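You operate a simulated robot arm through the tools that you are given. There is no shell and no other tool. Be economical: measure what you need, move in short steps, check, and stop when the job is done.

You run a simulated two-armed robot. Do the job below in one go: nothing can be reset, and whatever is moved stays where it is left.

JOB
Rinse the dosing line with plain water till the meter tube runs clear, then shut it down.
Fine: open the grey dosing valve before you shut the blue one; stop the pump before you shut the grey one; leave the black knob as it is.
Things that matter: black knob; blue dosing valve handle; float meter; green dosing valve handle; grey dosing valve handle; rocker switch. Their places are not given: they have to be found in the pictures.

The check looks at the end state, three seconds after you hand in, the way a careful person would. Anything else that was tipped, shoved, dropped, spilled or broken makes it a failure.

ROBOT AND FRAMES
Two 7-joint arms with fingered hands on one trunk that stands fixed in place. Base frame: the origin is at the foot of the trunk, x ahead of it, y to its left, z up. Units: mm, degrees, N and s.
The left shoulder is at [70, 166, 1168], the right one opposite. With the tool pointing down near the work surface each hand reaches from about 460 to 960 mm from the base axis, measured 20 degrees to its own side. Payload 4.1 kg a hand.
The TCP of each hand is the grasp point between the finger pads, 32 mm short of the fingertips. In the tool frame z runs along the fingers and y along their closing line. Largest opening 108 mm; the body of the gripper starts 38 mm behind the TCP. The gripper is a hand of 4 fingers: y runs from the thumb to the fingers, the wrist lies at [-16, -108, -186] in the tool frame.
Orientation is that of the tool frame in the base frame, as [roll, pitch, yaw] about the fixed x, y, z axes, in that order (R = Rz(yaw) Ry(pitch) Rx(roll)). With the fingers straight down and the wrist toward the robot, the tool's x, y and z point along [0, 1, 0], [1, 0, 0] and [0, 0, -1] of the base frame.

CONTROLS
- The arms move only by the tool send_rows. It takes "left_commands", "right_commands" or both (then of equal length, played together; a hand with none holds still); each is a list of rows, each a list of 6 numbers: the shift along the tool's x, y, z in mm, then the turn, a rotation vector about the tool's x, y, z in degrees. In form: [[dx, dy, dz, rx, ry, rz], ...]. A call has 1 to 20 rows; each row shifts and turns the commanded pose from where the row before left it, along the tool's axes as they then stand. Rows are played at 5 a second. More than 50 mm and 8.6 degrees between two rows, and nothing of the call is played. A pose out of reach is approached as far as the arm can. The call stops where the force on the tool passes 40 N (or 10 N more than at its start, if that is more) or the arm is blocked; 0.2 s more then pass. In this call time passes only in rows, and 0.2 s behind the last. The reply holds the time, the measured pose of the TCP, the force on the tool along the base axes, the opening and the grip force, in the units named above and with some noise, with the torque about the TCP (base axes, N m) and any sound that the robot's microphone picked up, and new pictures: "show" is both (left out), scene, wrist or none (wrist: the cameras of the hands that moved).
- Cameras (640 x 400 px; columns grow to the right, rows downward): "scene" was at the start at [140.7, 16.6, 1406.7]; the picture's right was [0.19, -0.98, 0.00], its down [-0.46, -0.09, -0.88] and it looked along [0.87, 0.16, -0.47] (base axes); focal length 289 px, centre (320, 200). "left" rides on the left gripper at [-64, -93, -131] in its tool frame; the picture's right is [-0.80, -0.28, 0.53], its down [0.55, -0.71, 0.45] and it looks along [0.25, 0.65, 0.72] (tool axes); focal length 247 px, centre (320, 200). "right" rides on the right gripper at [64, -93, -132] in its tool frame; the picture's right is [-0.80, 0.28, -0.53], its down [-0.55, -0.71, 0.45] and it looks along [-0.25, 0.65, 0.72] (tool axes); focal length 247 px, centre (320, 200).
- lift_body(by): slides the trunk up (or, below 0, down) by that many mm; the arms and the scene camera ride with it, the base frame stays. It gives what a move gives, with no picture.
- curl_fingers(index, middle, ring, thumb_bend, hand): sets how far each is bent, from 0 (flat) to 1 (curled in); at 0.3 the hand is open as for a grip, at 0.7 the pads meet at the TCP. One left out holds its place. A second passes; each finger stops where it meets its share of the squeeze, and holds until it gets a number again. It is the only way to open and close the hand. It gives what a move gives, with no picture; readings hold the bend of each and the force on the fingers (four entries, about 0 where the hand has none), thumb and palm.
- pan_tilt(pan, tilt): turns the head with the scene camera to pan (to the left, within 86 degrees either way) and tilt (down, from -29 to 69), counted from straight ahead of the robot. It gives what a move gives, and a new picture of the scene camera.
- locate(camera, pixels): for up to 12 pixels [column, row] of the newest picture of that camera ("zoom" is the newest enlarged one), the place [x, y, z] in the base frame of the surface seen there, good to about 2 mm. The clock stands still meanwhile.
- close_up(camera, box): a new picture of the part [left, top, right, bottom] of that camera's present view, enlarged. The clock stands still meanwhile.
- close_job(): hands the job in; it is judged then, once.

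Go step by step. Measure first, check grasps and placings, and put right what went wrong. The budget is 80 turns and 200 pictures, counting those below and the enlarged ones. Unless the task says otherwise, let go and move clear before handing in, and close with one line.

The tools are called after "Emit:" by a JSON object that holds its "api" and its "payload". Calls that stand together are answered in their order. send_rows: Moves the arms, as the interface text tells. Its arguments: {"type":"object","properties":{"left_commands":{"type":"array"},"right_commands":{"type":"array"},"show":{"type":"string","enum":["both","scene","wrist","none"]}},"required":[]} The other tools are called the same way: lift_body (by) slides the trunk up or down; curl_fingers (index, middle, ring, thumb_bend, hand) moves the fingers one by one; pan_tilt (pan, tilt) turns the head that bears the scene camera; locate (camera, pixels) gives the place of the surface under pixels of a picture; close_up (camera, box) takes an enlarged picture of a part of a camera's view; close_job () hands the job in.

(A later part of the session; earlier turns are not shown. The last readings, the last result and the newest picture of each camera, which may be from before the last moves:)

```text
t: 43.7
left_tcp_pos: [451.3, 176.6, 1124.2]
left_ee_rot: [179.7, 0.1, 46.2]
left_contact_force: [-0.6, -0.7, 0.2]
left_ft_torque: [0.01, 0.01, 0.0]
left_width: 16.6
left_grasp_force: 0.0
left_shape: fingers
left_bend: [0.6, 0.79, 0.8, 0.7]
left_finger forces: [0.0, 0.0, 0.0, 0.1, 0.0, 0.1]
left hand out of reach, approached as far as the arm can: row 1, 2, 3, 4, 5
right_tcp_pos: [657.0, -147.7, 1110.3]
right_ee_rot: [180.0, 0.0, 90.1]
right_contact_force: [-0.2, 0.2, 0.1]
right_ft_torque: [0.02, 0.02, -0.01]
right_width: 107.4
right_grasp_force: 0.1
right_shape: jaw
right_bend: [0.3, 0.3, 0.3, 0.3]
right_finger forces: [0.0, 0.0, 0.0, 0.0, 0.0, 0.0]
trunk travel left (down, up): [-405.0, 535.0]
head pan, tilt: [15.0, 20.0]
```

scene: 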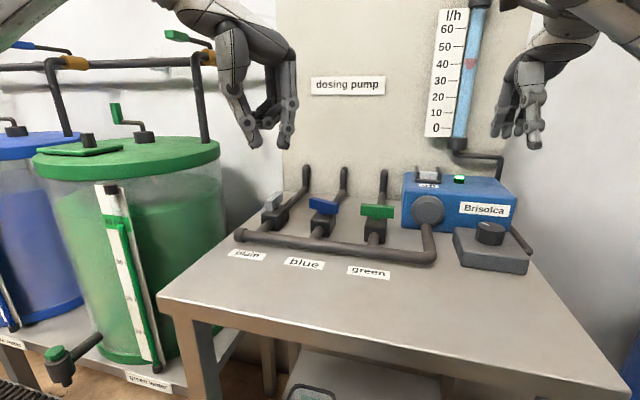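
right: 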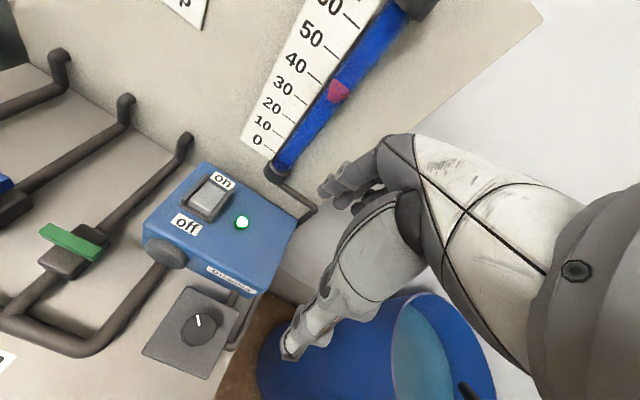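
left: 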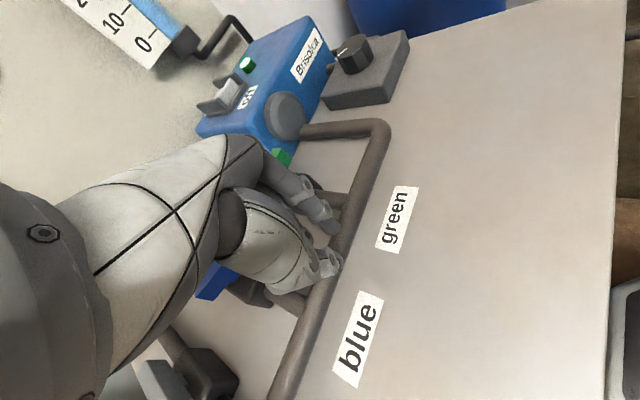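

Blue measures about 20° short of crosswise. I'll move the left hand further out of the way (up and left, unwinding its yaw).

Emit:
{"api": "send_rows", "payload": {"left_commands": [[20, -10, -30, 0, 0, -8], [20, -5, -30, 0, 0, -8], [25, 0, -30, 0, 0, -8], [30, 0, -20, 0, 0, -8], [30, 0, -20, 0, 0, -8], [30, 0, 0, 0, 0, 0]], "show": "scene"}}

Emit:
{"api": "curl_fingers", "payload": {"hand": "right", "index": 0.6, "middle": 0.85, "ring": 0.85, "thumb_bend": 0.7}}

```text
t: 45.1
left_tcp_pos: [495.9, 329.3, 1253.9]
left_ee_rot: [179.7, 0.4, 86.0]
left_contact_force: [-0.1, 1.2, 0.5]
left_ft_torque: [0.0, -0.03, 0.01]
left_width: 16.4
left_grasp_force: 0.0
left_shape: fingers
left_bend: [0.6, 0.79, 0.8, 0.7]
left_finger forces: [0.0, 0.0, 0.0, 0.1, 0.1, 0.0]
right_tcp_pos: [658.8, -145.8, 1110.5]
right_ee_rot: [-179.9, 0.0, 90.2]
right_contact_force: [-0.2, 0.8, -0.4]
right_ft_torque: [-0.04, 0.01, 0.0]
right_width: 107.2
right_grasp_force: 0.1
right_shape: jaw
right_bend: [0.3, 0.3, 0.3, 0.3]
right_finger forces: [0.0, 0.0, 0.0, 0.1, 0.0, 0.0]
trunk travel left (down, up): [-405.0, 535.0]
head pan, tilt: [15.0, 20.0]
```

scene: 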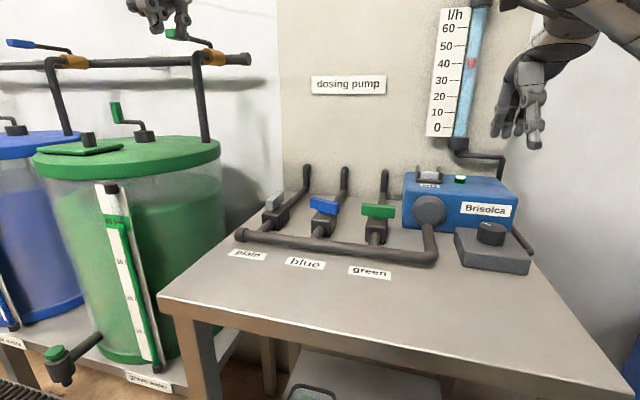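

```text
t: 46.1
left_tcp_pos: [494.9, 327.2, 1253.3]
left_ee_rot: [179.7, 0.2, 85.9]
left_contact_force: [-0.8, 0.4, 0.1]
left_ft_torque: [0.0, 0.02, 0.03]
left_width: 16.1
left_grasp_force: 0.0
left_shape: fingers
left_bend: [0.6, 0.79, 0.8, 0.7]
left_finger forces: [0.1, 0.1, 0.0, 0.0, 0.1, 0.1]
right_tcp_pos: [657.0, -147.2, 1110.7]
right_ee_rot: [180.0, 0.1, 90.0]
right_contact_force: [0.2, 0.1, -0.4]
right_ft_torque: [0.04, -0.01, 0.01]
right_width: 15.6
right_grasp_force: 0.1
right_shape: fingers
right_bend: [0.6, 0.81, 0.85, 0.7]
right_finger forces: [0.0, 0.1, 0.0, 0.0, 0.0, 0.0]
trunk travel left (down, up): [-405.0, 535.0]
head pan, tilt: [15.0, 20.0]
```

The left hand is clear and the tube is nearly clear. Moving the right hand (index extended) over to the near side of blue.

Emit:
{"api": "send_rows", "payload": {"right_commands": [[45, -12, 0, 0, 0, 0], [45, -12, 0, 0, 0, 0], [45, -12, 0, 0, 0, 0], [45, -12, 0, 0, 0, 0], [45, -12, 0, 0, 0, 0], [42, -14, 0, 0, 0, 0], [0, 0, 40, 0, 0, 0], [0, 0, 30, 0, 0, 0]]}}

Emit:
{"api": "close_up", "payload": {"camera": "scene", "box": [260, 140, 420, 240]}}

```text
t: 47.9
left_tcp_pos: [494.3, 327.3, 1252.9]
left_ee_rot: [179.8, 0.4, 85.9]
left_contact_force: [-0.9, -0.2, 0.0]
left_ft_torque: [-0.02, -0.01, 0.01]
left_width: 16.3
left_grasp_force: 0.0
left_shape: fingers
left_bend: [0.6, 0.79, 0.8, 0.7]
left_finger forces: [0.1, 0.0, 0.0, 0.1, 0.0, 0.1]
right_tcp_pos: [582.3, 120.4, 1038.4]
right_ee_rot: [179.9, 0.1, 90.1]
right_contact_force: [0.1, 0.3, -0.2]
right_ft_torque: [0.02, -0.01, 0.03]
right_width: 15.6
right_grasp_force: 0.1
right_shape: fingers
right_bend: [0.6, 0.81, 0.85, 0.7]
right_finger forces: [0.0, 0.1, 0.0, 0.1, 0.1, 0.0]
trunk travel left (down, up): [-405.0, 535.0]
head pan, tilt: [15.0, 20.0]
```

scene: 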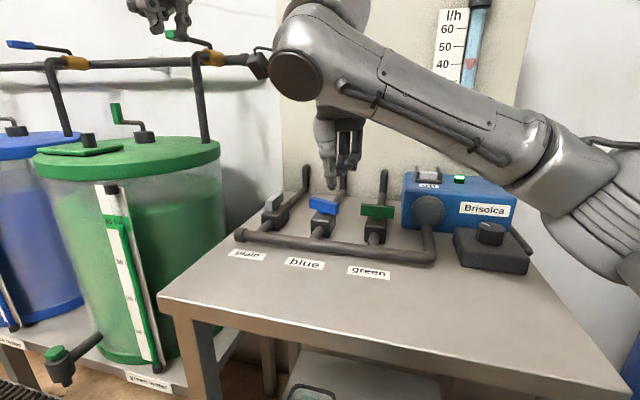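
right: 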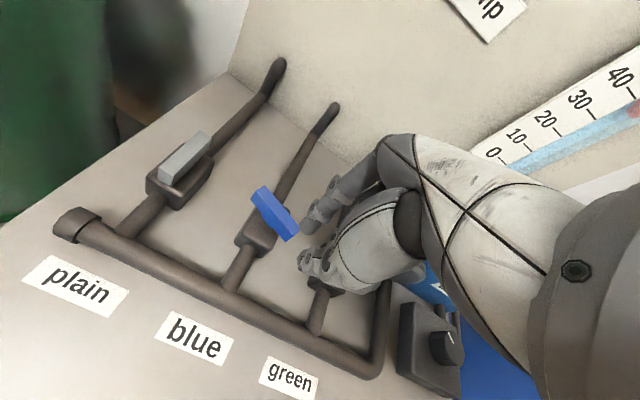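

```text
4.00 times, centred on (340, 190) of scene
```

zoom: 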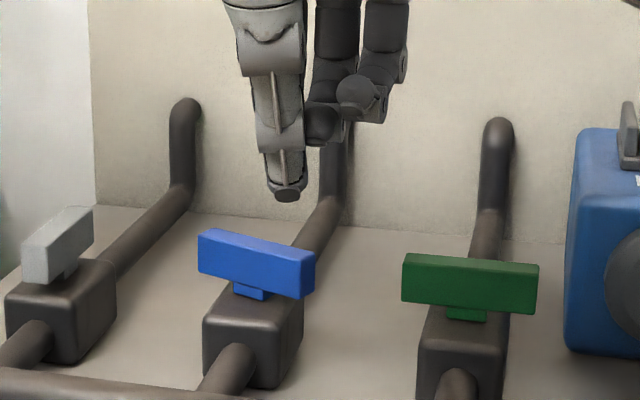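

The right arm reaches here easily. I need to check its forearm clearance over the pump and find the index tip.

Emit:
{"api": "locate", "payload": {"camera": "scene", "pixels": [[350, 110], [420, 145], [490, 175], [540, 200], [600, 260], [331, 186], [360, 150]]}}

Emit:
{"api": "locate", "payload": {"camera": "right", "pixels": [[310, 225], [306, 232], [305, 258], [300, 268], [330, 200]]}}

Emit:
{"api": "close_up", "payload": {"camera": "right", "box": [230, 160, 422, 280]}}

```text
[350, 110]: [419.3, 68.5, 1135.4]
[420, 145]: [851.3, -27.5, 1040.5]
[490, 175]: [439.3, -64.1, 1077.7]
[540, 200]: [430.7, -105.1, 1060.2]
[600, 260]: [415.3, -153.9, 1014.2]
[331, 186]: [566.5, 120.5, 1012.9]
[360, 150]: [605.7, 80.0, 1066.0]
```

```text
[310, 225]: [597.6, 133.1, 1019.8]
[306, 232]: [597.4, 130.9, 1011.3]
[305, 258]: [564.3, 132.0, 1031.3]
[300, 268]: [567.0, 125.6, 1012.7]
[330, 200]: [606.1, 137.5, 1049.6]
```

```text
3.33 times, centred on (326, 220) of right
```

zoom: 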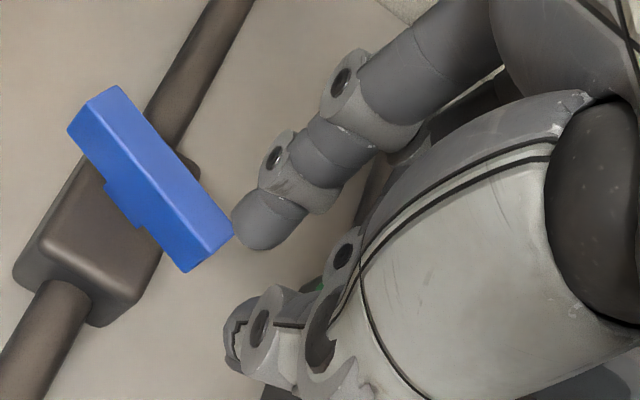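

Forearm is at x≈430, well clear of the pump, and the index tip is at TCP+(18,+11,−34). I'll descend and push blue's right half in +x till crosswise.

Emit:
{"api": "send_rows", "payload": {"right_commands": [[-3, 0, 30, 0, 0, 0], [0, 0, 27, 0, 0, 0], [0, 6, 0, 0, 0, 0], [0, 5, 0, 0, 0, 0], [0, 4, 0, 0, 0, 0], [0, 4, 0, 0, 0, 0], [0, 4, 0, 0, 0, 0]], "show": "wrist"}}

Emit:
{"api": "close_up", "payload": {"camera": "right", "box": [200, 140, 392, 260]}}

```text
t: 49.5
left_tcp_pos: [493.4, 327.5, 1254.7]
left_ee_rot: [179.6, 0.3, 86.0]
left_contact_force: [0.5, 1.0, -0.4]
left_ft_torque: [0.02, 0.02, 0.01]
left_width: 16.5
left_grasp_force: 0.0
left_shape: fingers
left_bend: [0.6, 0.79, 0.8, 0.7]
left_finger forces: [0.1, 0.0, 0.0, 0.0, 0.0, 0.1]
right_tcp_pos: [604.9, 116.8, 983.7]
right_ee_rot: [179.9, 0.1, 90.1]
right_contact_force: [-6.3, 0.0, 0.6]
right_ft_torque: [0.03, 0.13, 0.11]
right_width: 7.2
right_grasp_force: 3.3
right_shape: fingers
right_bend: [0.66, 0.81, 0.85, 0.7]
right_finger forces: [6.1, 0.0, 0.0, 0.0, 0.0, 0.0]
trunk travel left (down, up): [-405.0, 535.0]
head pan, tilt: [15.0, 20.0]
```

right: 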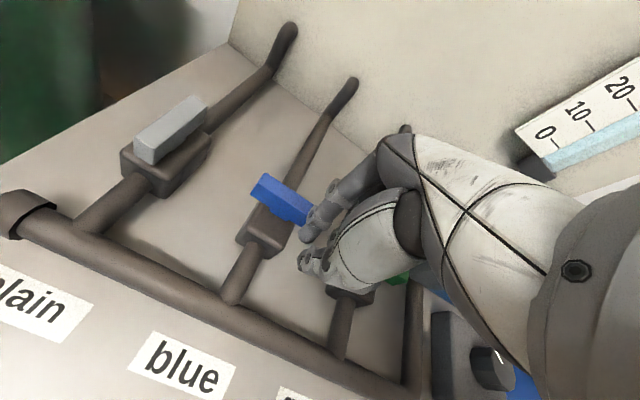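

```text
3.33 times, centred on (296, 200) of right
```

zoom: 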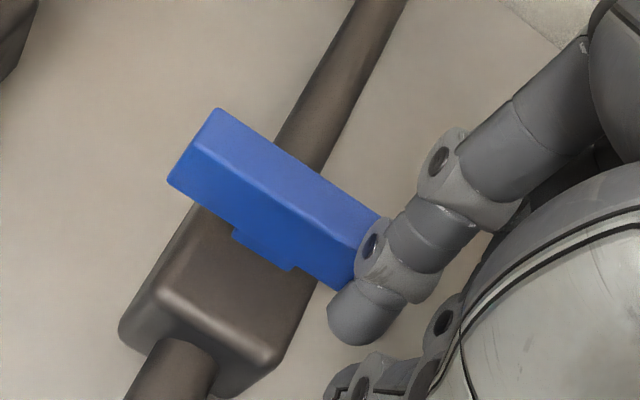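

Emit:
{"api": "locate", "payload": {"camera": "zoom", "pixels": [[218, 112], [375, 210], [172, 180], [340, 275], [275, 148], [235, 180]]}}

```text
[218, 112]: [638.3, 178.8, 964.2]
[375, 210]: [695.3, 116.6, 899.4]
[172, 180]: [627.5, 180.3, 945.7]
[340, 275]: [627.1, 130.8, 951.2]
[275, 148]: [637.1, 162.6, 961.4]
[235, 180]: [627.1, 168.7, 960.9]
```

Blue's front face reads x≈627 at both y=180 and y=131, so it is fully crosswise, i.e. shut. I'll back off, rise, and check the meter tube.

Emit:
{"api": "send_rows", "payload": {"right_commands": [[0, -15, 0, 0, 0, 0], [0, 0, -40, 0, 0, 0], [-20, 0, -45, 0, 0, 0], [-45, 0, -20, 0, 0, 0], [-45, 5, 0, 0, 0, 0]], "show": "scene"}}

Emit:
{"api": "close_up", "payload": {"camera": "scene", "box": [240, 160, 400, 260]}}

Emit:
{"api": "close_up", "payload": {"camera": "scene", "box": [400, 0, 528, 80]}}

```text
t: 50.7
left_tcp_pos: [495.4, 324.9, 1254.6]
left_ee_rot: [179.8, 0.2, 85.9]
left_contact_force: [0.3, -0.6, 0.5]
left_ft_torque: [-0.01, -0.04, 0.01]
left_width: 16.3
left_grasp_force: 0.1
left_shape: fingers
left_bend: [0.6, 0.79, 0.8, 0.7]
left_finger forces: [0.1, 0.0, 0.1, 0.0, 0.0, 0.0]
right_tcp_pos: [596.4, 6.0, 1087.1]
right_ee_rot: [-179.9, -0.1, 90.1]
right_contact_force: [0.9, -0.3, 0.7]
right_ft_torque: [0.0, 0.02, 0.01]
right_width: 15.5
right_grasp_force: 0.0
right_shape: fingers
right_bend: [0.6, 0.81, 0.85, 0.7]
right_finger forces: [0.0, 0.1, 0.1, 0.0, 0.0, 0.0]
trunk travel left (down, up): [-405.0, 535.0]
head pan, tilt: [15.0, 20.0]
```

scene: 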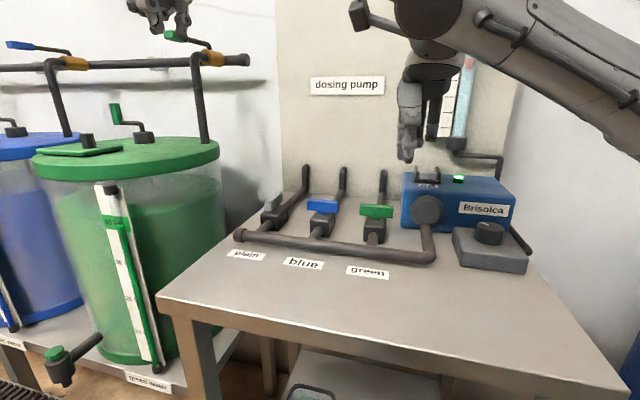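

```text
4.00 times, centred on (320, 210) of scene
```

zoom: 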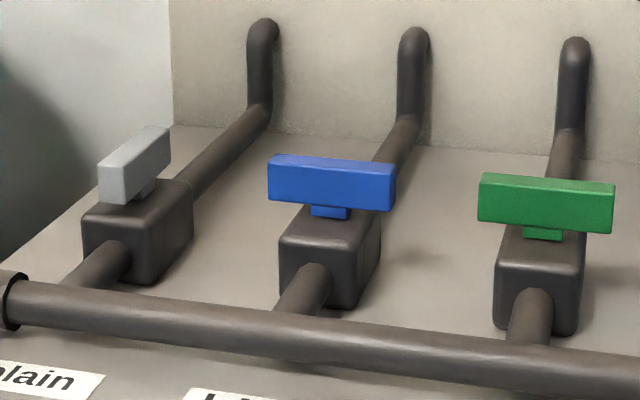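

```text
5.00 times, centred on (464, 40) of scene
```

zoom: 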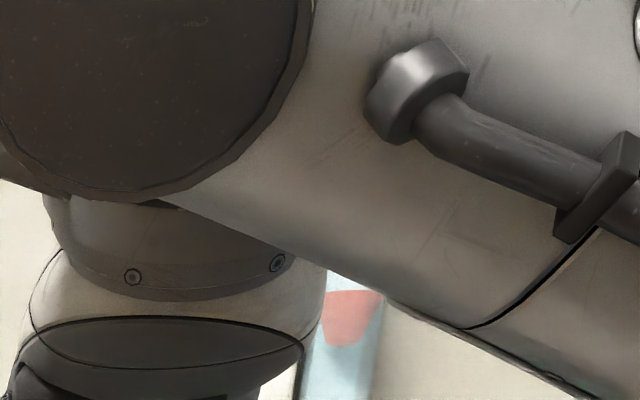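

All three valves are as they should be: grey along, blue and green across. The tube still has a slight tint, so I'll let it run while placing the index above the rocker's "off" end at (737,−40).

Emit:
{"api": "send_rows", "payload": {"right_commands": [[-14, 31, 0, 0, 0, 0], [-14, 31, 0, 0, 0, 0], [-14, 31, 0, 0, 0, 0], [-15, 31, 10, 0, 0, 0], [0, 0, 17, 0, 0, 0]]}}

Emit:
{"api": "close_up", "payload": {"camera": "right", "box": [200, 160, 392, 280]}}

Emit:
{"api": "pan_tilt", "payload": {"pan": -8, "tilt": 10}}

```text
t: 51.9
left_tcp_pos: [494.7, 326.6, 1253.7]
left_ee_rot: [179.8, 0.2, 85.9]
left_contact_force: [-0.3, -0.4, -0.7]
left_ft_torque: [-0.03, -0.04, -0.01]
left_width: 16.3
left_grasp_force: 0.0
left_shape: fingers
left_bend: [0.6, 0.79, 0.8, 0.7]
left_finger forces: [0.1, 0.1, 0.1, 0.0, 0.0, 0.0]
right_tcp_pos: [720.4, -51.4, 1060.9]
right_ee_rot: [-179.9, 0.0, 89.9]
right_contact_force: [-1.2, 0.2, 0.2]
right_ft_torque: [0.02, -0.03, -0.02]
right_width: 15.4
right_grasp_force: 0.1
right_shape: fingers
right_bend: [0.6, 0.81, 0.85, 0.7]
right_finger forces: [0.0, 0.0, 0.0, 0.0, 0.0, 0.0]
trunk travel left (down, up): [-405.0, 535.0]
head pan, tilt: [15.0, 20.0]
```

scene: 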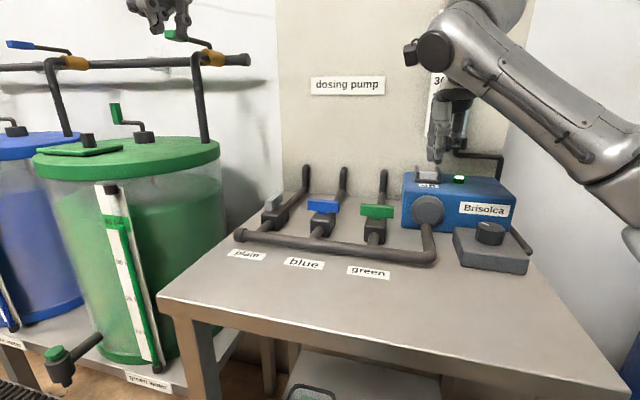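
right: 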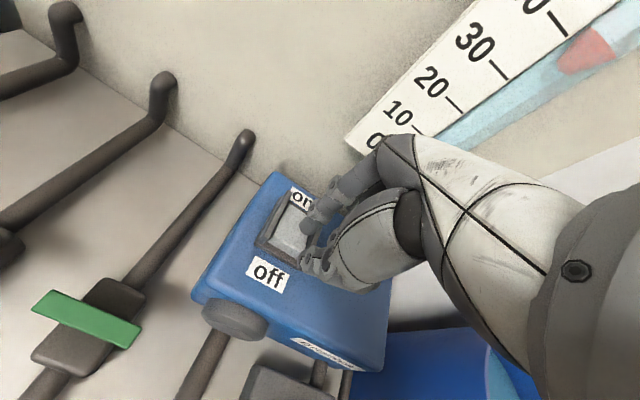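

```text
3.33 times, centred on (296, 220) of right
```

zoom: 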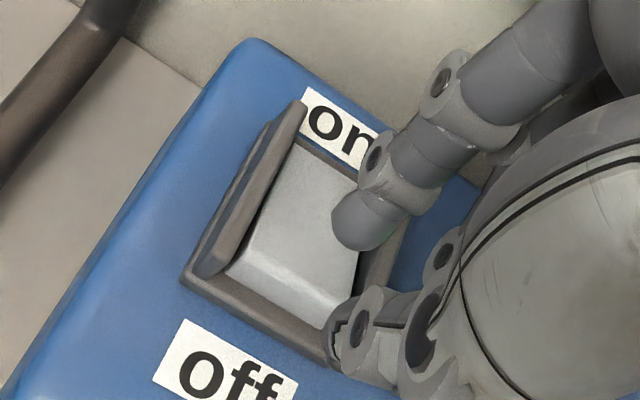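

```text
t: 52.8
left_tcp_pos: [495.2, 327.1, 1253.9]
left_ee_rot: [179.8, 0.3, 85.9]
left_contact_force: [0.1, -0.4, -0.2]
left_ft_torque: [0.0, 0.0, 0.01]
left_width: 16.5
left_grasp_force: 0.1
left_shape: fingers
left_bend: [0.6, 0.79, 0.8, 0.7]
left_finger forces: [0.1, 0.1, 0.1, 0.1, 0.0, 0.0]
right_tcp_pos: [720.6, -50.3, 1060.9]
right_ee_rot: [-180.0, 0.1, 89.9]
right_contact_force: [-0.4, 0.4, 0.0]
right_ft_torque: [0.0, -0.01, 0.0]
right_width: 15.4
right_grasp_force: 0.1
right_shape: fingers
right_bend: [0.6, 0.81, 0.85, 0.7]
right_finger forces: [0.0, 0.1, 0.0, 0.0, 0.1, 0.0]
trunk travel left (down, up): [-405.0, 535.0]
head pan, tilt: [-8.0, 10.0]
```

scene: 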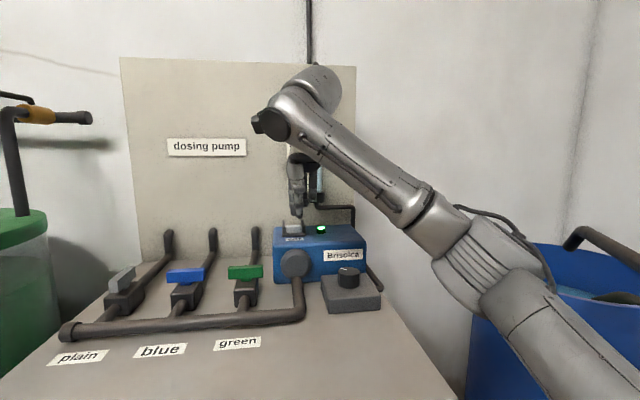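

The index is directly above the rocker's near end; the tube (right view, near (520,100)) is still faint blue. I'll hold still and let the pump keep rinsing.

Emit:
{"api": "send_rows", "payload": {"right_commands": [[0, 0, 0, 0, 0, 0], [0, 0, 0, 0, 0, 0], [0, 0, 0, 0, 0, 0], [0, 0, 0, 0, 0, 0], [0, 0, 0, 0, 0, 0], [0, 0, 0, 0, 0, 0], [0, 0, 0, 0, 0, 0], [0, 0, 0, 0, 0, 0], [0, 0, 0, 0, 0, 0], [0, 0, 0, 0, 0, 0], [0, 0, 0, 0, 0, 0], [0, 0, 0, 0, 0, 0], [0, 0, 0, 0, 0, 0], [0, 0, 0, 0, 0, 0], [0, 0, 0, 0, 0, 0], [0, 0, 0, 0, 0, 0], [0, 0, 0, 0, 0, 0], [0, 0, 0, 0, 0, 0], [0, 0, 0, 0, 0, 0], [0, 0, 0, 0, 0, 0]], "show": "wrist"}}

Emit:
{"api": "close_up", "payload": {"camera": "right", "box": [448, 0, 640, 120]}}

```text
t: 57.0
left_tcp_pos: [494.0, 326.9, 1253.8]
left_ee_rot: [179.8, 0.3, 85.9]
left_contact_force: [0.2, -0.3, -0.7]
left_ft_torque: [0.04, 0.0, 0.0]
left_width: 16.4
left_grasp_force: 0.0
left_shape: fingers
left_bend: [0.6, 0.8, 0.8, 0.7]
left_finger forces: [0.0, 0.1, 0.0, 0.1, 0.1, 0.1]
right_tcp_pos: [720.7, -49.9, 1060.4]
right_ee_rot: [180.0, 0.1, 90.0]
right_contact_force: [0.3, -0.3, -0.1]
right_ft_torque: [0.0, -0.02, -0.01]
right_width: 15.5
right_grasp_force: 0.0
right_shape: fingers
right_bend: [0.6, 0.81, 0.85, 0.7]
right_finger forces: [0.0, 0.0, 0.0, 0.1, 0.0, 0.0]
trunk travel left (down, up): [-405.0, 535.0]
head pan, tilt: [-8.0, 10.0]
```

right: 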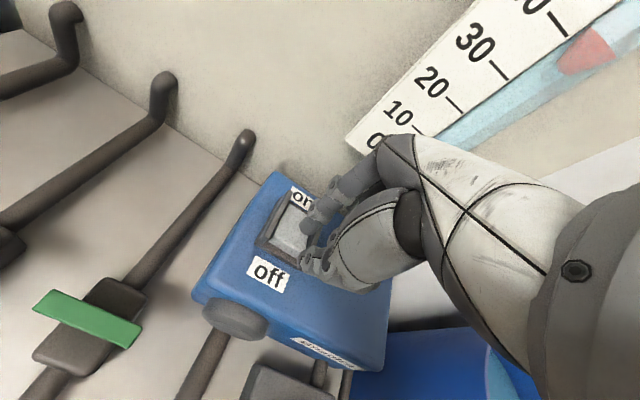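

```text
3.33 times, centred on (544, 60) of right
```

zoom: 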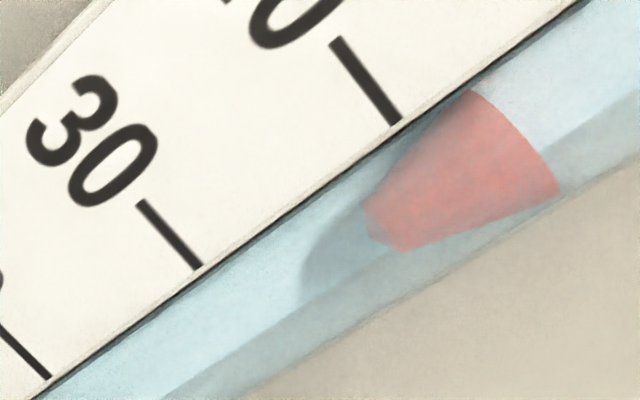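

The tube now looks like pale water. I'll wait another 4 s twice and compare, to be sure it has stopped changing.

Emit:
{"api": "send_rows", "payload": {"right_commands": [[0, 0, 0, 0, 0, 0], [0, 0, 0, 0, 0, 0], [0, 0, 0, 0, 0, 0], [0, 0, 0, 0, 0, 0], [0, 0, 0, 0, 0, 0], [0, 0, 0, 0, 0, 0], [0, 0, 0, 0, 0, 0], [0, 0, 0, 0, 0, 0], [0, 0, 0, 0, 0, 0], [0, 0, 0, 0, 0, 0], [0, 0, 0, 0, 0, 0], [0, 0, 0, 0, 0, 0], [0, 0, 0, 0, 0, 0], [0, 0, 0, 0, 0, 0], [0, 0, 0, 0, 0, 0], [0, 0, 0, 0, 0, 0], [0, 0, 0, 0, 0, 0], [0, 0, 0, 0, 0, 0], [0, 0, 0, 0, 0, 0], [0, 0, 0, 0, 0, 0]], "show": "none"}}

Emit:
{"api": "send_rows", "payload": {"right_commands": [[0, 0, 0, 0, 0, 0], [0, 0, 0, 0, 0, 0], [0, 0, 0, 0, 0, 0], [0, 0, 0, 0, 0, 0], [0, 0, 0, 0, 0, 0], [0, 0, 0, 0, 0, 0], [0, 0, 0, 0, 0, 0], [0, 0, 0, 0, 0, 0], [0, 0, 0, 0, 0, 0], [0, 0, 0, 0, 0, 0], [0, 0, 0, 0, 0, 0], [0, 0, 0, 0, 0, 0], [0, 0, 0, 0, 0, 0], [0, 0, 0, 0, 0, 0], [0, 0, 0, 0, 0, 0], [0, 0, 0, 0, 0, 0], [0, 0, 0, 0, 0, 0], [0, 0, 0, 0, 0, 0], [0, 0, 0, 0, 0, 0], [0, 0, 0, 0, 0, 0]], "show": "none"}}

Emit:
{"api": "close_up", "payload": {"camera": "right", "box": [448, 0, 640, 120]}}

```text
t: 61.1
left_tcp_pos: [494.7, 325.8, 1254.2]
left_ee_rot: [179.9, 0.3, 85.9]
left_contact_force: [0.7, -0.3, 0.8]
left_ft_torque: [0.0, 0.01, -0.03]
left_width: 16.4
left_grasp_force: 0.1
left_shape: fingers
left_bend: [0.6, 0.8, 0.8, 0.7]
left_finger forces: [0.1, 0.0, 0.0, 0.0, 0.1, 0.0]
right_tcp_pos: [720.7, -51.5, 1061.0]
right_ee_rot: [180.0, 0.0, 90.0]
right_contact_force: [1.1, 0.3, -0.3]
right_ft_torque: [0.01, -0.01, -0.02]
right_width: 15.4
right_grasp_force: 0.1
right_shape: fingers
right_bend: [0.6, 0.81, 0.85, 0.7]
right_finger forces: [0.0, 0.1, 0.1, 0.0, 0.0, 0.0]
trunk travel left (down, up): [-405.0, 535.0]
head pan, tilt: [-8.0, 10.0]
```

```text
t: 65.3
left_tcp_pos: [494.5, 326.6, 1255.0]
left_ee_rot: [179.8, 0.3, 86.0]
left_contact_force: [-1.0, -0.2, 0.0]
left_ft_torque: [0.01, -0.01, 0.01]
left_width: 16.4
left_grasp_force: 0.0
left_shape: fingers
left_bend: [0.6, 0.8, 0.8, 0.7]
left_finger forces: [0.0, 0.1, 0.1, 0.0, 0.0, 0.0]
right_tcp_pos: [720.5, -50.4, 1061.8]
right_ee_rot: [-180.0, -0.1, 90.0]
right_contact_force: [0.4, -0.5, 0.2]
right_ft_torque: [-0.01, 0.04, 0.0]
right_width: 15.2
right_grasp_force: 0.1
right_shape: fingers
right_bend: [0.6, 0.81, 0.85, 0.7]
right_finger forces: [0.0, 0.0, 0.0, 0.0, 0.0, 0.0]
trunk travel left (down, up): [-405.0, 535.0]
head pan, tilt: [-8.0, 10.0]
```

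```text
3.33 times, centred on (544, 60) of right
```

zoom: 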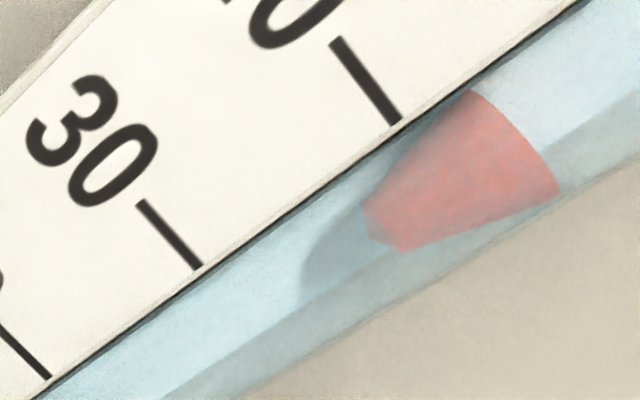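

No change over 8 s, so the water runs clear. Now pressing the rocker's "off" end in small steps.

Emit:
{"api": "send_rows", "payload": {"right_commands": [[0, 0, 12, 0, 0, 0], [0, 0, 5, 0, 0, 0], [0, 0, 4, 0, 0, 0], [0, 0, 4, 0, 0, 0], [0, 0, 3, 0, 0, 0], [0, 0, 3, 0, 0, 0], [0, 0, 2, 0, 0, 0]]}}

Emit:
{"api": "close_up", "payload": {"camera": "right", "box": [200, 160, 392, 280]}}

Emit:
{"api": "close_up", "payload": {"camera": "scene", "box": [260, 190, 388, 270]}}

```text
t: 66.9
left_tcp_pos: [493.7, 327.0, 1253.2]
left_ee_rot: [179.7, 0.4, 85.8]
left_contact_force: [0.7, -0.1, -0.3]
left_ft_torque: [-0.02, 0.03, 0.0]
left_width: 16.5
left_grasp_force: 0.1
left_shape: fingers
left_bend: [0.6, 0.8, 0.8, 0.7]
left_finger forces: [0.0, 0.0, 0.0, 0.1, 0.0, 0.0]
right_tcp_pos: [718.3, -48.6, 1037.4]
right_ee_rot: [179.0, -0.4, 90.0]
right_contact_force: [1.7, -0.2, 22.3]
right_ft_torque: [0.19, -0.57, 0.0]
right_width: 14.7
right_grasp_force: 11.0
right_shape: fingers
right_bend: [0.6, 0.81, 0.85, 0.7]
right_finger forces: [22.2, 0.1, 0.1, 0.1, 0.1, 0.0]
trunk travel left (down, up): [-405.0, 535.0]
head pan, tilt: [-8.0, 10.0]
stopped in row 7 (right hand): the force on the tool passed its limit (the readings are from after the stop); the commanded pose is now the measured one
```

scene: 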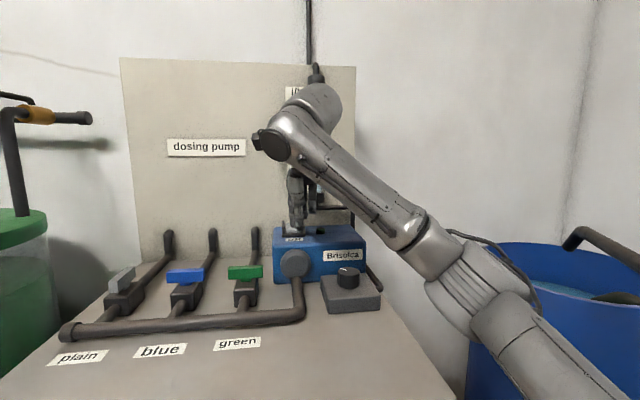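
right: 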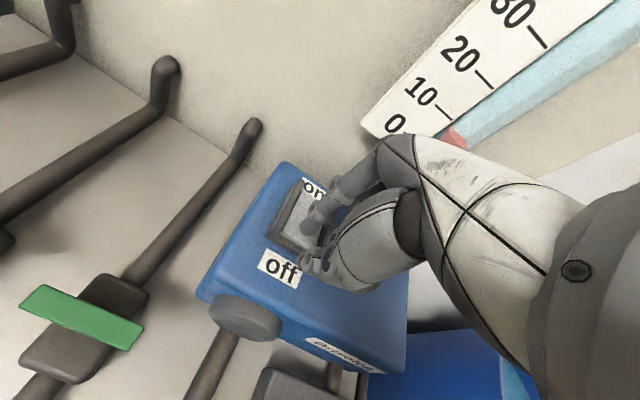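

```text
3.33 times, centred on (296, 220) of right
```

zoom: 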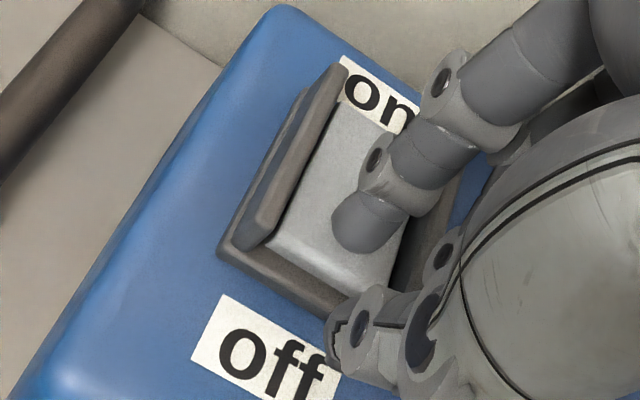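

```text
5.00 times, centred on (324, 230) of scene
```

zoom: 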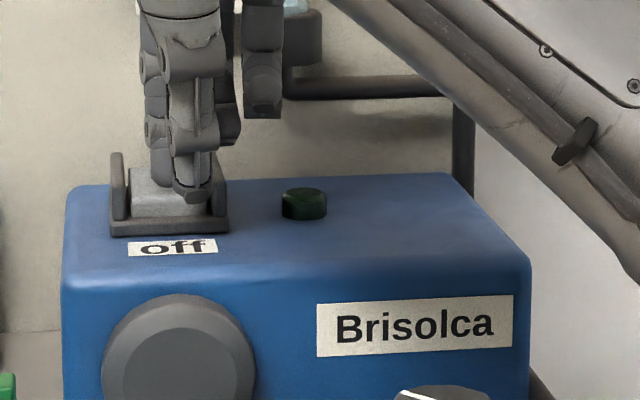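

The lamp is dark and the float has dropped to 0, so the pump is off. I'll lift the index off, and move the left hand well clear so the right hand can come over to grey.

Emit:
{"api": "send_rows", "payload": {"left_commands": [[30, -4, -20, 0, 0, 0], [30, -4, -20, 0, 0, 0], [30, -4, -20, 0, 0, 0], [30, -4, -20, 0, 0, 0], [30, -4, -20, 0, 0, 0]], "right_commands": [[0, 0, -10, 0, 0, 0], [0, 0, -20, 0, 0, 0], [0, 0, -20, 0, 0, 0], [0, 0, -10, 0, 0, 0], [0, 0, 0, 0, 0, 0]]}}

Emit:
{"api": "pan_tilt", "payload": {"pan": 15, "tilt": 12}}

Emit:
{"api": "close_up", "payload": {"camera": "right", "box": [160, 120, 352, 240]}}

```text
t: 68.1
left_tcp_pos: [495.3, 337.2, 1259.6]
left_ee_rot: [179.8, 0.3, 86.0]
left_contact_force: [0.0, -0.1, 0.5]
left_ft_torque: [0.0, 0.05, 0.02]
left_width: 16.4
left_grasp_force: 0.1
left_shape: fingers
left_bend: [0.6, 0.8, 0.8, 0.7]
left_finger forces: [0.0, 0.1, 0.0, 0.0, 0.0, 0.0]
left hand out of reach, approached as far as the arm can: row 1, 2, 3, 4, 5
right_tcp_pos: [720.5, -51.5, 1091.8]
right_ee_rot: [179.5, -0.3, 90.0]
right_contact_force: [0.0, -0.3, -0.9]
right_ft_torque: [-0.02, 0.01, 0.0]
right_width: 15.7
right_grasp_force: 0.0
right_shape: fingers
right_bend: [0.6, 0.81, 0.85, 0.7]
right_finger forces: [0.0, 0.1, 0.1, 0.1, 0.0, 0.1]
trunk travel left (down, up): [-405.0, 535.0]
head pan, tilt: [-8.0, 10.0]
```

scene: 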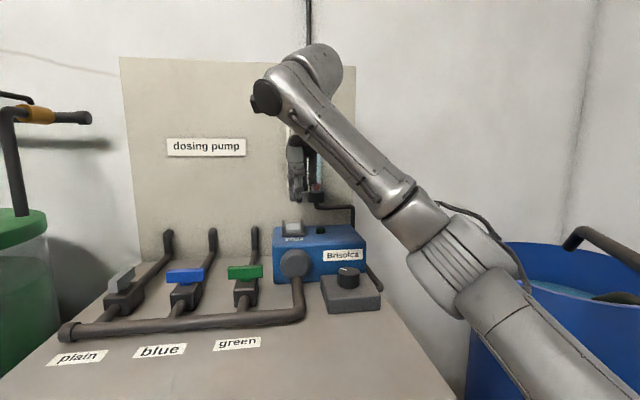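
right: 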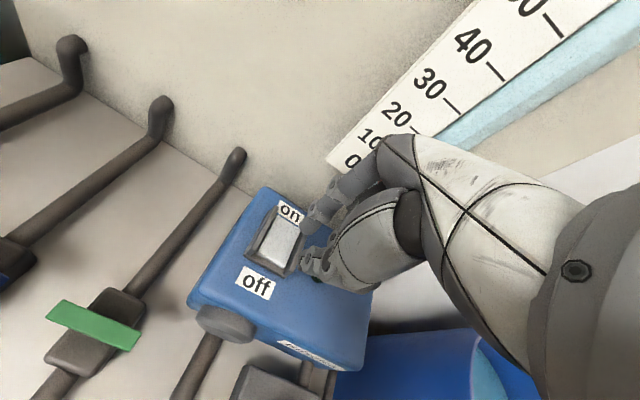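
left: 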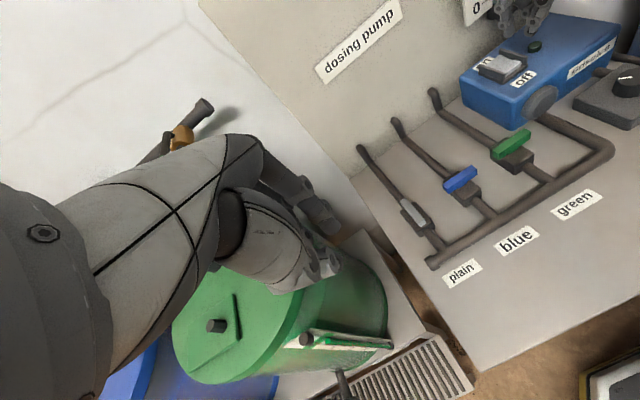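

```text
t: 69.0
left_tcp_pos: [493.6, 338.2, 1260.5]
left_ee_rot: [179.8, 0.3, 86.0]
left_contact_force: [0.3, -0.5, -0.8]
left_ft_torque: [0.01, -0.01, 0.02]
left_width: 16.5
left_grasp_force: 0.2
left_shape: fingers
left_bend: [0.6, 0.8, 0.8, 0.7]
left_finger forces: [0.0, 0.0, 0.0, 0.1, 0.0, 0.0]
right_tcp_pos: [720.1, -50.6, 1093.5]
right_ee_rot: [179.5, -0.2, 90.0]
right_contact_force: [0.1, 0.7, -0.1]
right_ft_torque: [0.01, 0.02, 0.02]
right_width: 15.7
right_grasp_force: 0.1
right_shape: fingers
right_bend: [0.6, 0.81, 0.85, 0.7]
right_finger forces: [0.0, 0.0, 0.0, 0.1, 0.1, 0.1]
trunk travel left (down, up): [-405.0, 535.0]
head pan, tilt: [15.0, 12.0]
```

scene: 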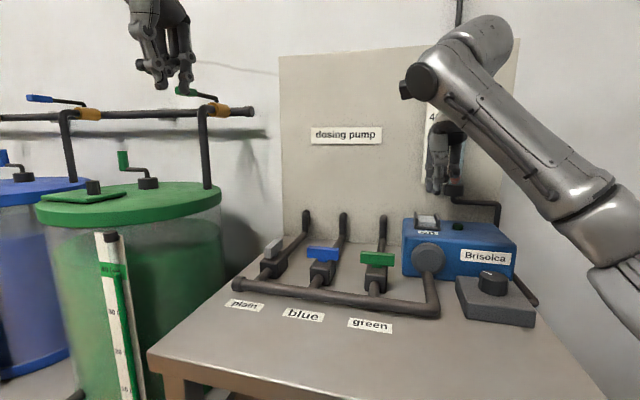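

```text
3.33 times, centred on (256, 180) of right
```

zoom: 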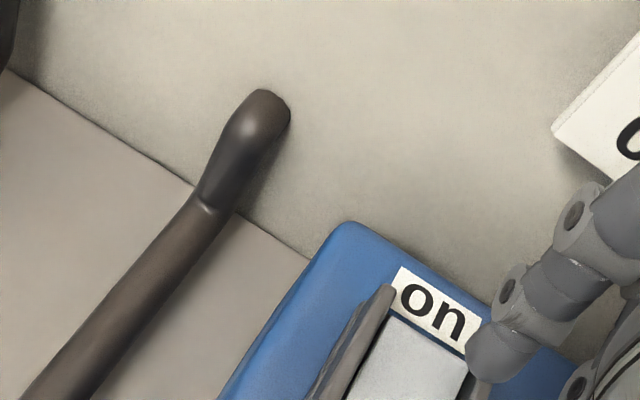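

The left arm is near its height limit with the trunk low. I'll move it left and slightly down instead, staying well above the tank lid (z≈1000).

Emit:
{"api": "send_rows", "payload": {"left_commands": [[25, 0, 25, 0, 0, 0], [30, 0, 20, 0, 0, 0], [30, 0, 10, 0, 0, 0], [30, 0, 0, 0, 0, 0], [30, 0, 0, 0, 0, 0]], "show": "scene"}}

```text
t: 70.2
left_tcp_pos: [473.7, 419.5, 1198.1]
left_ee_rot: [179.7, 0.5, 86.1]
left_contact_force: [0.4, -0.2, 0.0]
left_ft_torque: [0.06, -0.02, 0.02]
left_width: 16.7
left_grasp_force: 0.0
left_shape: fingers
left_bend: [0.6, 0.8, 0.8, 0.7]
left_finger forces: [0.1, 0.1, 0.0, 0.0, 0.0, 0.0]
left hand out of reach, approached as far as the arm can: row 3, 4, 5
right_tcp_pos: [719.6, -52.4, 1092.9]
right_ee_rot: [179.5, -0.3, 89.9]
right_contact_force: [-0.7, 0.3, 0.5]
right_ft_torque: [0.06, -0.03, 0.06]
right_width: 15.7
right_grasp_force: 0.1
right_shape: fingers
right_bend: [0.6, 0.81, 0.85, 0.7]
right_finger forces: [0.0, 0.0, 0.1, 0.0, 0.0, 0.0]
trunk travel left (down, up): [-405.0, 535.0]
head pan, tilt: [15.0, 12.0]
```

scene: 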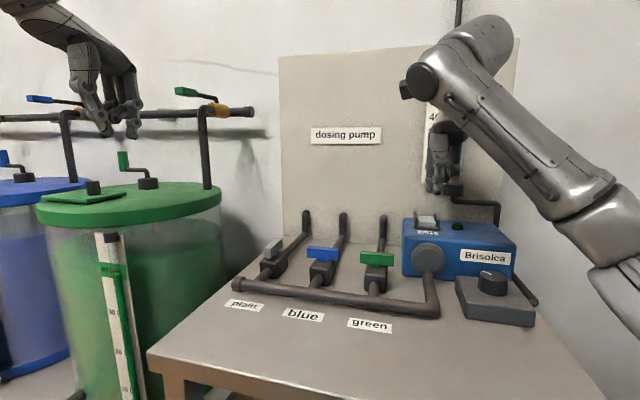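

The left hand is now at (474,420,1198), leaving about 60 mm gap to where the right hand will work. Bringing the right index above the left side of grey's near end.

Emit:
{"api": "send_rows", "payload": {"right_commands": [[38, -15.4, 0, 0, 0, 0], [39, -15.4, 0, 0, 0, 0], [39, -15.4, 0, 0, 0, 0], [39, -15.4, 0, 0, 0, 0], [39, -15.4, 0, 0, 0, 0], [39, -15.4, 10, 0, 0, 0], [39, -15.4, 15, 0, 0, 0], [39, -15.4, 25, 0, 0, 0]]}}

Emit:
{"api": "close_up", "payload": {"camera": "right", "box": [200, 160, 392, 280]}}

```text
t: 72.0
left_tcp_pos: [475.0, 423.2, 1196.3]
left_ee_rot: [179.8, 0.6, 86.1]
left_contact_force: [0.7, 0.8, -0.8]
left_ft_torque: [-0.03, -0.01, -0.02]
left_width: 16.7
left_grasp_force: 0.1
left_shape: fingers
left_bend: [0.6, 0.8, 0.8, 0.7]
left_finger forces: [0.0, 0.0, 0.0, 0.1, 0.1, 0.0]
right_tcp_pos: [599.0, 261.6, 1041.8]
right_ee_rot: [179.5, -0.1, 89.9]
right_contact_force: [0.3, -0.3, -0.4]
right_ft_torque: [-0.03, -0.02, -0.02]
right_width: 15.7
right_grasp_force: 0.1
right_shape: fingers
right_bend: [0.6, 0.81, 0.85, 0.7]
right_finger forces: [0.0, 0.1, 0.0, 0.0, 0.1, 0.0]
trunk travel left (down, up): [-405.0, 535.0]
head pan, tilt: [15.0, 12.0]
```

scene: 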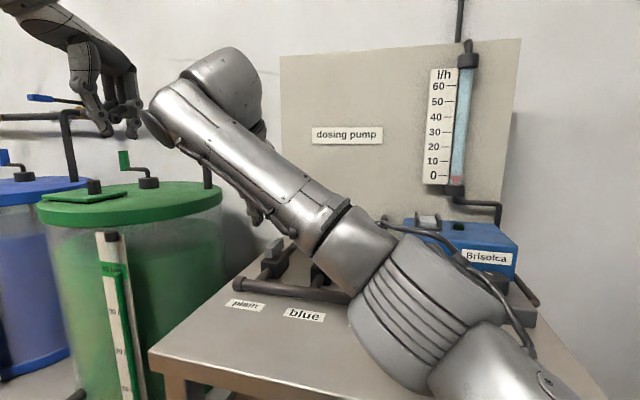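
right: 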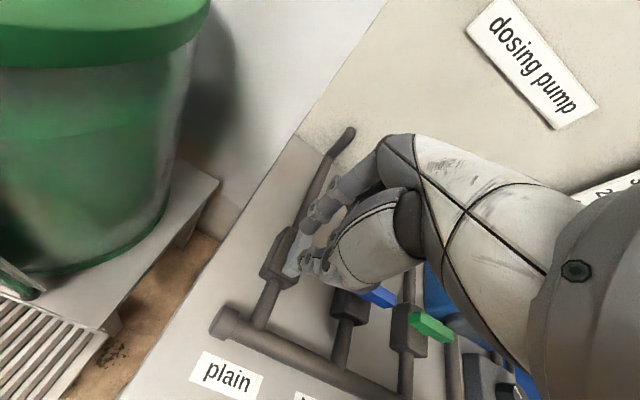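

```text
3.33 times, centred on (296, 220) of right
```

zoom: 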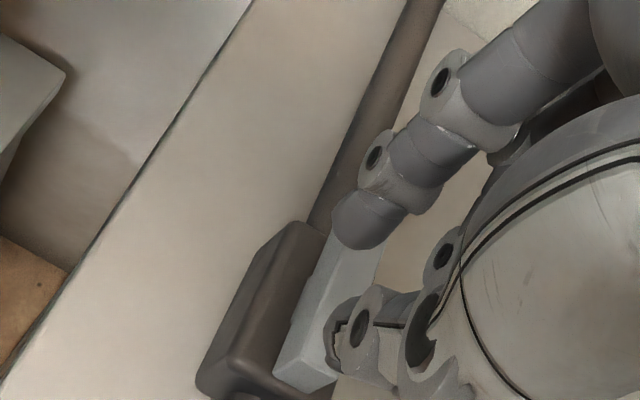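

Emit:
{"api": "locate", "payload": {"camera": "zoom", "pixels": [[340, 215], [360, 240], [345, 235], [335, 345], [290, 365], [330, 375]]}}

Emit:
{"api": "locate", "payload": {"camera": "scene", "pixels": [[300, 235], [350, 280], [370, 320], [430, 380], [157, 125], [130, 130], [265, 110]]}}

```text
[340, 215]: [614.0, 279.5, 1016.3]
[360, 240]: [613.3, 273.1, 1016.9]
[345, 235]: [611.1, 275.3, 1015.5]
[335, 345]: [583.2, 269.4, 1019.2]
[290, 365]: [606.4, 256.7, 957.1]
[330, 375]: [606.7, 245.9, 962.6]
```

```text
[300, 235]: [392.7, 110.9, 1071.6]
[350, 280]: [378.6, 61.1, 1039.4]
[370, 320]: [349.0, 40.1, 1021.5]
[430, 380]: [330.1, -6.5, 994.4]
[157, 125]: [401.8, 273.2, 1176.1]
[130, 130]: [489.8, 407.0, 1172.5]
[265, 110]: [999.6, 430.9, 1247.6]
```

The index tip is at about (617,272), 10 mm left of the grey bar, and the forearm is clear of the table. Descending and pushing −y for the first part of the turn.

Emit:
{"api": "send_rows", "payload": {"right_commands": [[1, -2, 30, 0, 0, 0], [0, -2, 30, 0, 0, 0], [-5, 0, 0, 0, 0, 0], [-5, 0, 0, 0, 0, 0], [-4.5, -1.3, 0, 0, 0, 0], [-4.5, -1.3, 0, 0, 0, 0], [-4.5, -1.4, 0, 0, 0, 0]], "show": "wrist"}}

Emit:
{"api": "close_up", "payload": {"camera": "right", "box": [200, 160, 392, 280]}}

```text
t: 73.5
left_tcp_pos: [474.0, 421.5, 1197.9]
left_ee_rot: [179.7, 0.6, 86.2]
left_contact_force: [0.3, -0.1, 0.1]
left_ft_torque: [0.04, -0.01, 0.0]
left_width: 16.6
left_grasp_force: 0.1
left_shape: fingers
left_bend: [0.6, 0.8, 0.8, 0.7]
left_finger forces: [0.0, 0.1, 0.0, 0.0, 0.1, 0.0]
right_tcp_pos: [589.1, 238.7, 983.1]
right_ee_rot: [179.5, -0.1, 89.9]
right_contact_force: [-0.9, 2.4, 1.1]
right_ft_torque: [0.1, 0.01, 0.06]
right_width: 15.2
right_grasp_force: 0.8
right_shape: fingers
right_bend: [0.6, 0.81, 0.85, 0.7]
right_finger forces: [1.9, 0.1, 0.0, 0.0, 0.0, 0.0]
trunk travel left (down, up): [-405.0, 535.0]
head pan, tilt: [15.0, 12.0]
```

right: 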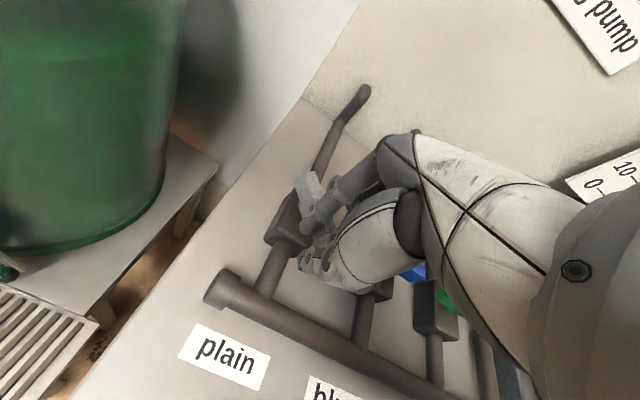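

```text
3.33 times, centred on (296, 220) of right
```

zoom: 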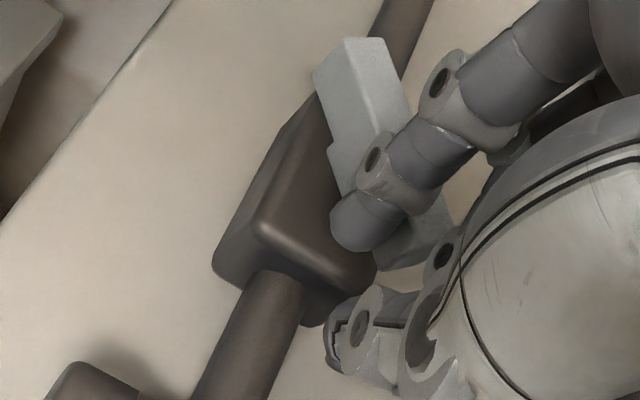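

Grey is turning with 2 N. Continuing round to crosswise, finishing with a push in +x.

Emit:
{"api": "send_rows", "payload": {"right_commands": [[-4.3, 1.5, 0, 0, 0, 0], [-4.3, 1.5, 0, 0, 0, 0], [-4.3, 2, 0, 0, 0, 0], [-3.5, 3, 0, 0, 0, 0], [-3.5, 3, 0, 0, 0, 0], [-3, 3, 0, 0, 0, 0], [0, 2.5, 0, 0, 0, 0]], "show": "wrist"}}

Emit:
{"api": "close_up", "payload": {"camera": "right", "box": [200, 140, 392, 260]}}

```text
t: 75.2
left_tcp_pos: [472.7, 421.9, 1197.2]
left_ee_rot: [179.6, 0.6, 86.2]
left_contact_force: [-0.9, -0.4, 1.0]
left_ft_torque: [-0.01, -0.01, 0.02]
left_width: 16.5
left_grasp_force: 0.0
left_shape: fingers
left_bend: [0.6, 0.8, 0.8, 0.7]
left_finger forces: [0.0, 0.0, 0.0, 0.1, 0.0, 0.0]
right_tcp_pos: [604.6, 215.8, 983.9]
right_ee_rot: [179.3, -0.2, 90.0]
right_contact_force: [-7.3, 2.2, 2.8]
right_ft_torque: [0.08, 0.09, 0.1]
right_width: 7.0
right_grasp_force: 4.1
right_shape: fingers
right_bend: [0.66, 0.81, 0.85, 0.7]
right_finger forces: [6.9, 0.0, 0.0, 0.0, 0.0, 0.1]
trunk travel left (down, up): [-405.0, 535.0]
head pan, tilt: [15.0, 12.0]
```

right: 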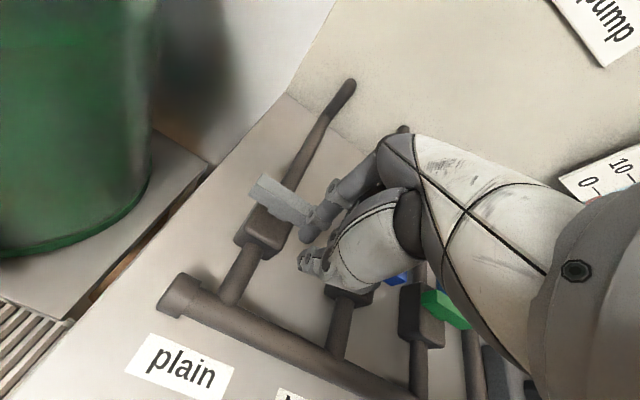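

```text
3.33 times, centred on (296, 200) of right
```

zoom: 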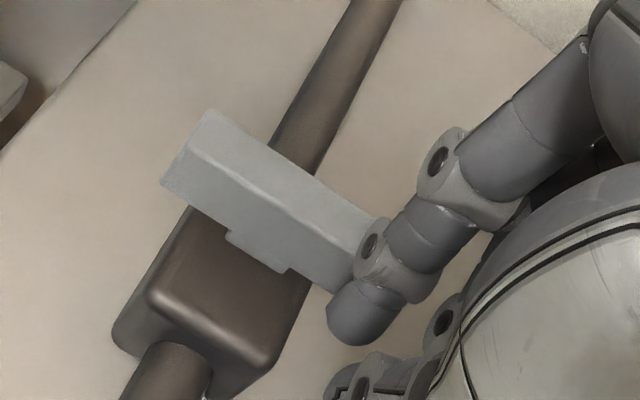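

Grey now sits crosswise, with the same firm 7 N resistance blue showed. I'll back off, rise clear, and verify everything.

Emit:
{"api": "locate", "payload": {"camera": "zoom", "pixels": [[165, 185], [325, 280], [200, 160], [330, 240]]}}

Emit:
{"api": "send_rows", "payload": {"right_commands": [[0, -15, 0, 0, 0, 0], [0, 0, -40, 0, 0, 0], [-20, 0, -45, 0, 0, 0], [-45, 0, -20, 0, 0, 0], [-48, 0, 0, 0, 0, 0], [-48, 0, 0, 0, 0, 0], [-48, 0, 0, 0, 0, 0], [-48, 0, 0, 0, 0, 0], [-48, 0, 0, 0, 0, 0], [-45, 0, 0, 0, 0, 0]], "show": "scene"}}

Emit:
{"api": "close_up", "payload": {"camera": "scene", "box": [220, 190, 412, 310]}}

Emit:
{"api": "close_up", "payload": {"camera": "scene", "box": [390, 40, 550, 340]}}

```text
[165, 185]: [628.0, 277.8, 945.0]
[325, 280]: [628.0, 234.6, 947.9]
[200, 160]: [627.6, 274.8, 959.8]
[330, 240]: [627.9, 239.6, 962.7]
```

```text
t: 77.3
left_tcp_pos: [473.7, 419.3, 1197.6]
left_ee_rot: [179.7, 0.5, 86.2]
left_contact_force: [0.5, -0.1, 1.0]
left_ft_torque: [-0.03, 0.0, -0.05]
left_width: 16.7
left_grasp_force: 0.1
left_shape: fingers
left_bend: [0.6, 0.8, 0.8, 0.7]
left_finger forces: [0.0, 0.1, 0.0, 0.0, 0.0, 0.0]
right_tcp_pos: [590.4, -135.1, 1087.0]
right_ee_rot: [179.4, -0.3, 90.0]
right_contact_force: [-0.4, 0.1, -0.3]
right_ft_torque: [0.02, -0.02, 0.03]
right_width: 15.1
right_grasp_force: 0.0
right_shape: fingers
right_bend: [0.6, 0.81, 0.85, 0.7]
right_finger forces: [0.1, 0.0, 0.0, 0.0, 0.0, 0.0]
trunk travel left (down, up): [-405.0, 535.0]
head pan, tilt: [15.0, 12.0]
```

scene: 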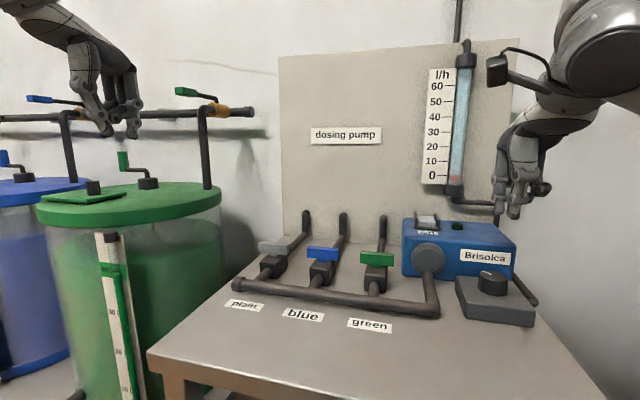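

```text
3.33 times, centred on (316, 250) of scene
```

zoom: 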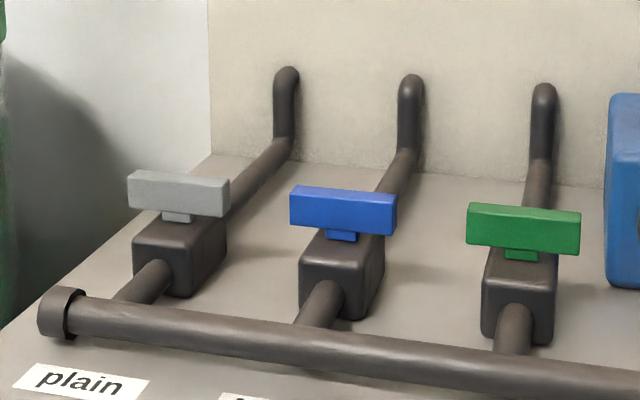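

```text
1.33 times, centred on (470, 190) of scene
```

zoom: 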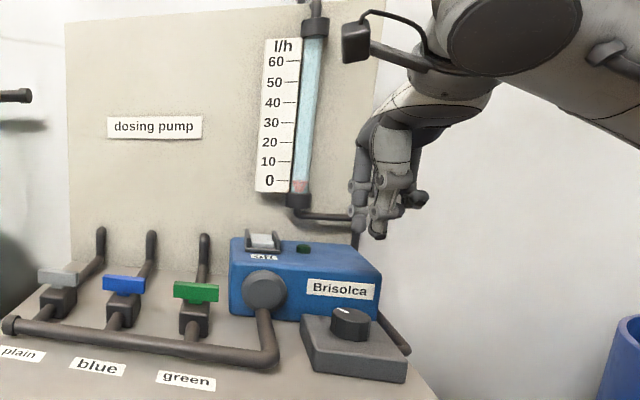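

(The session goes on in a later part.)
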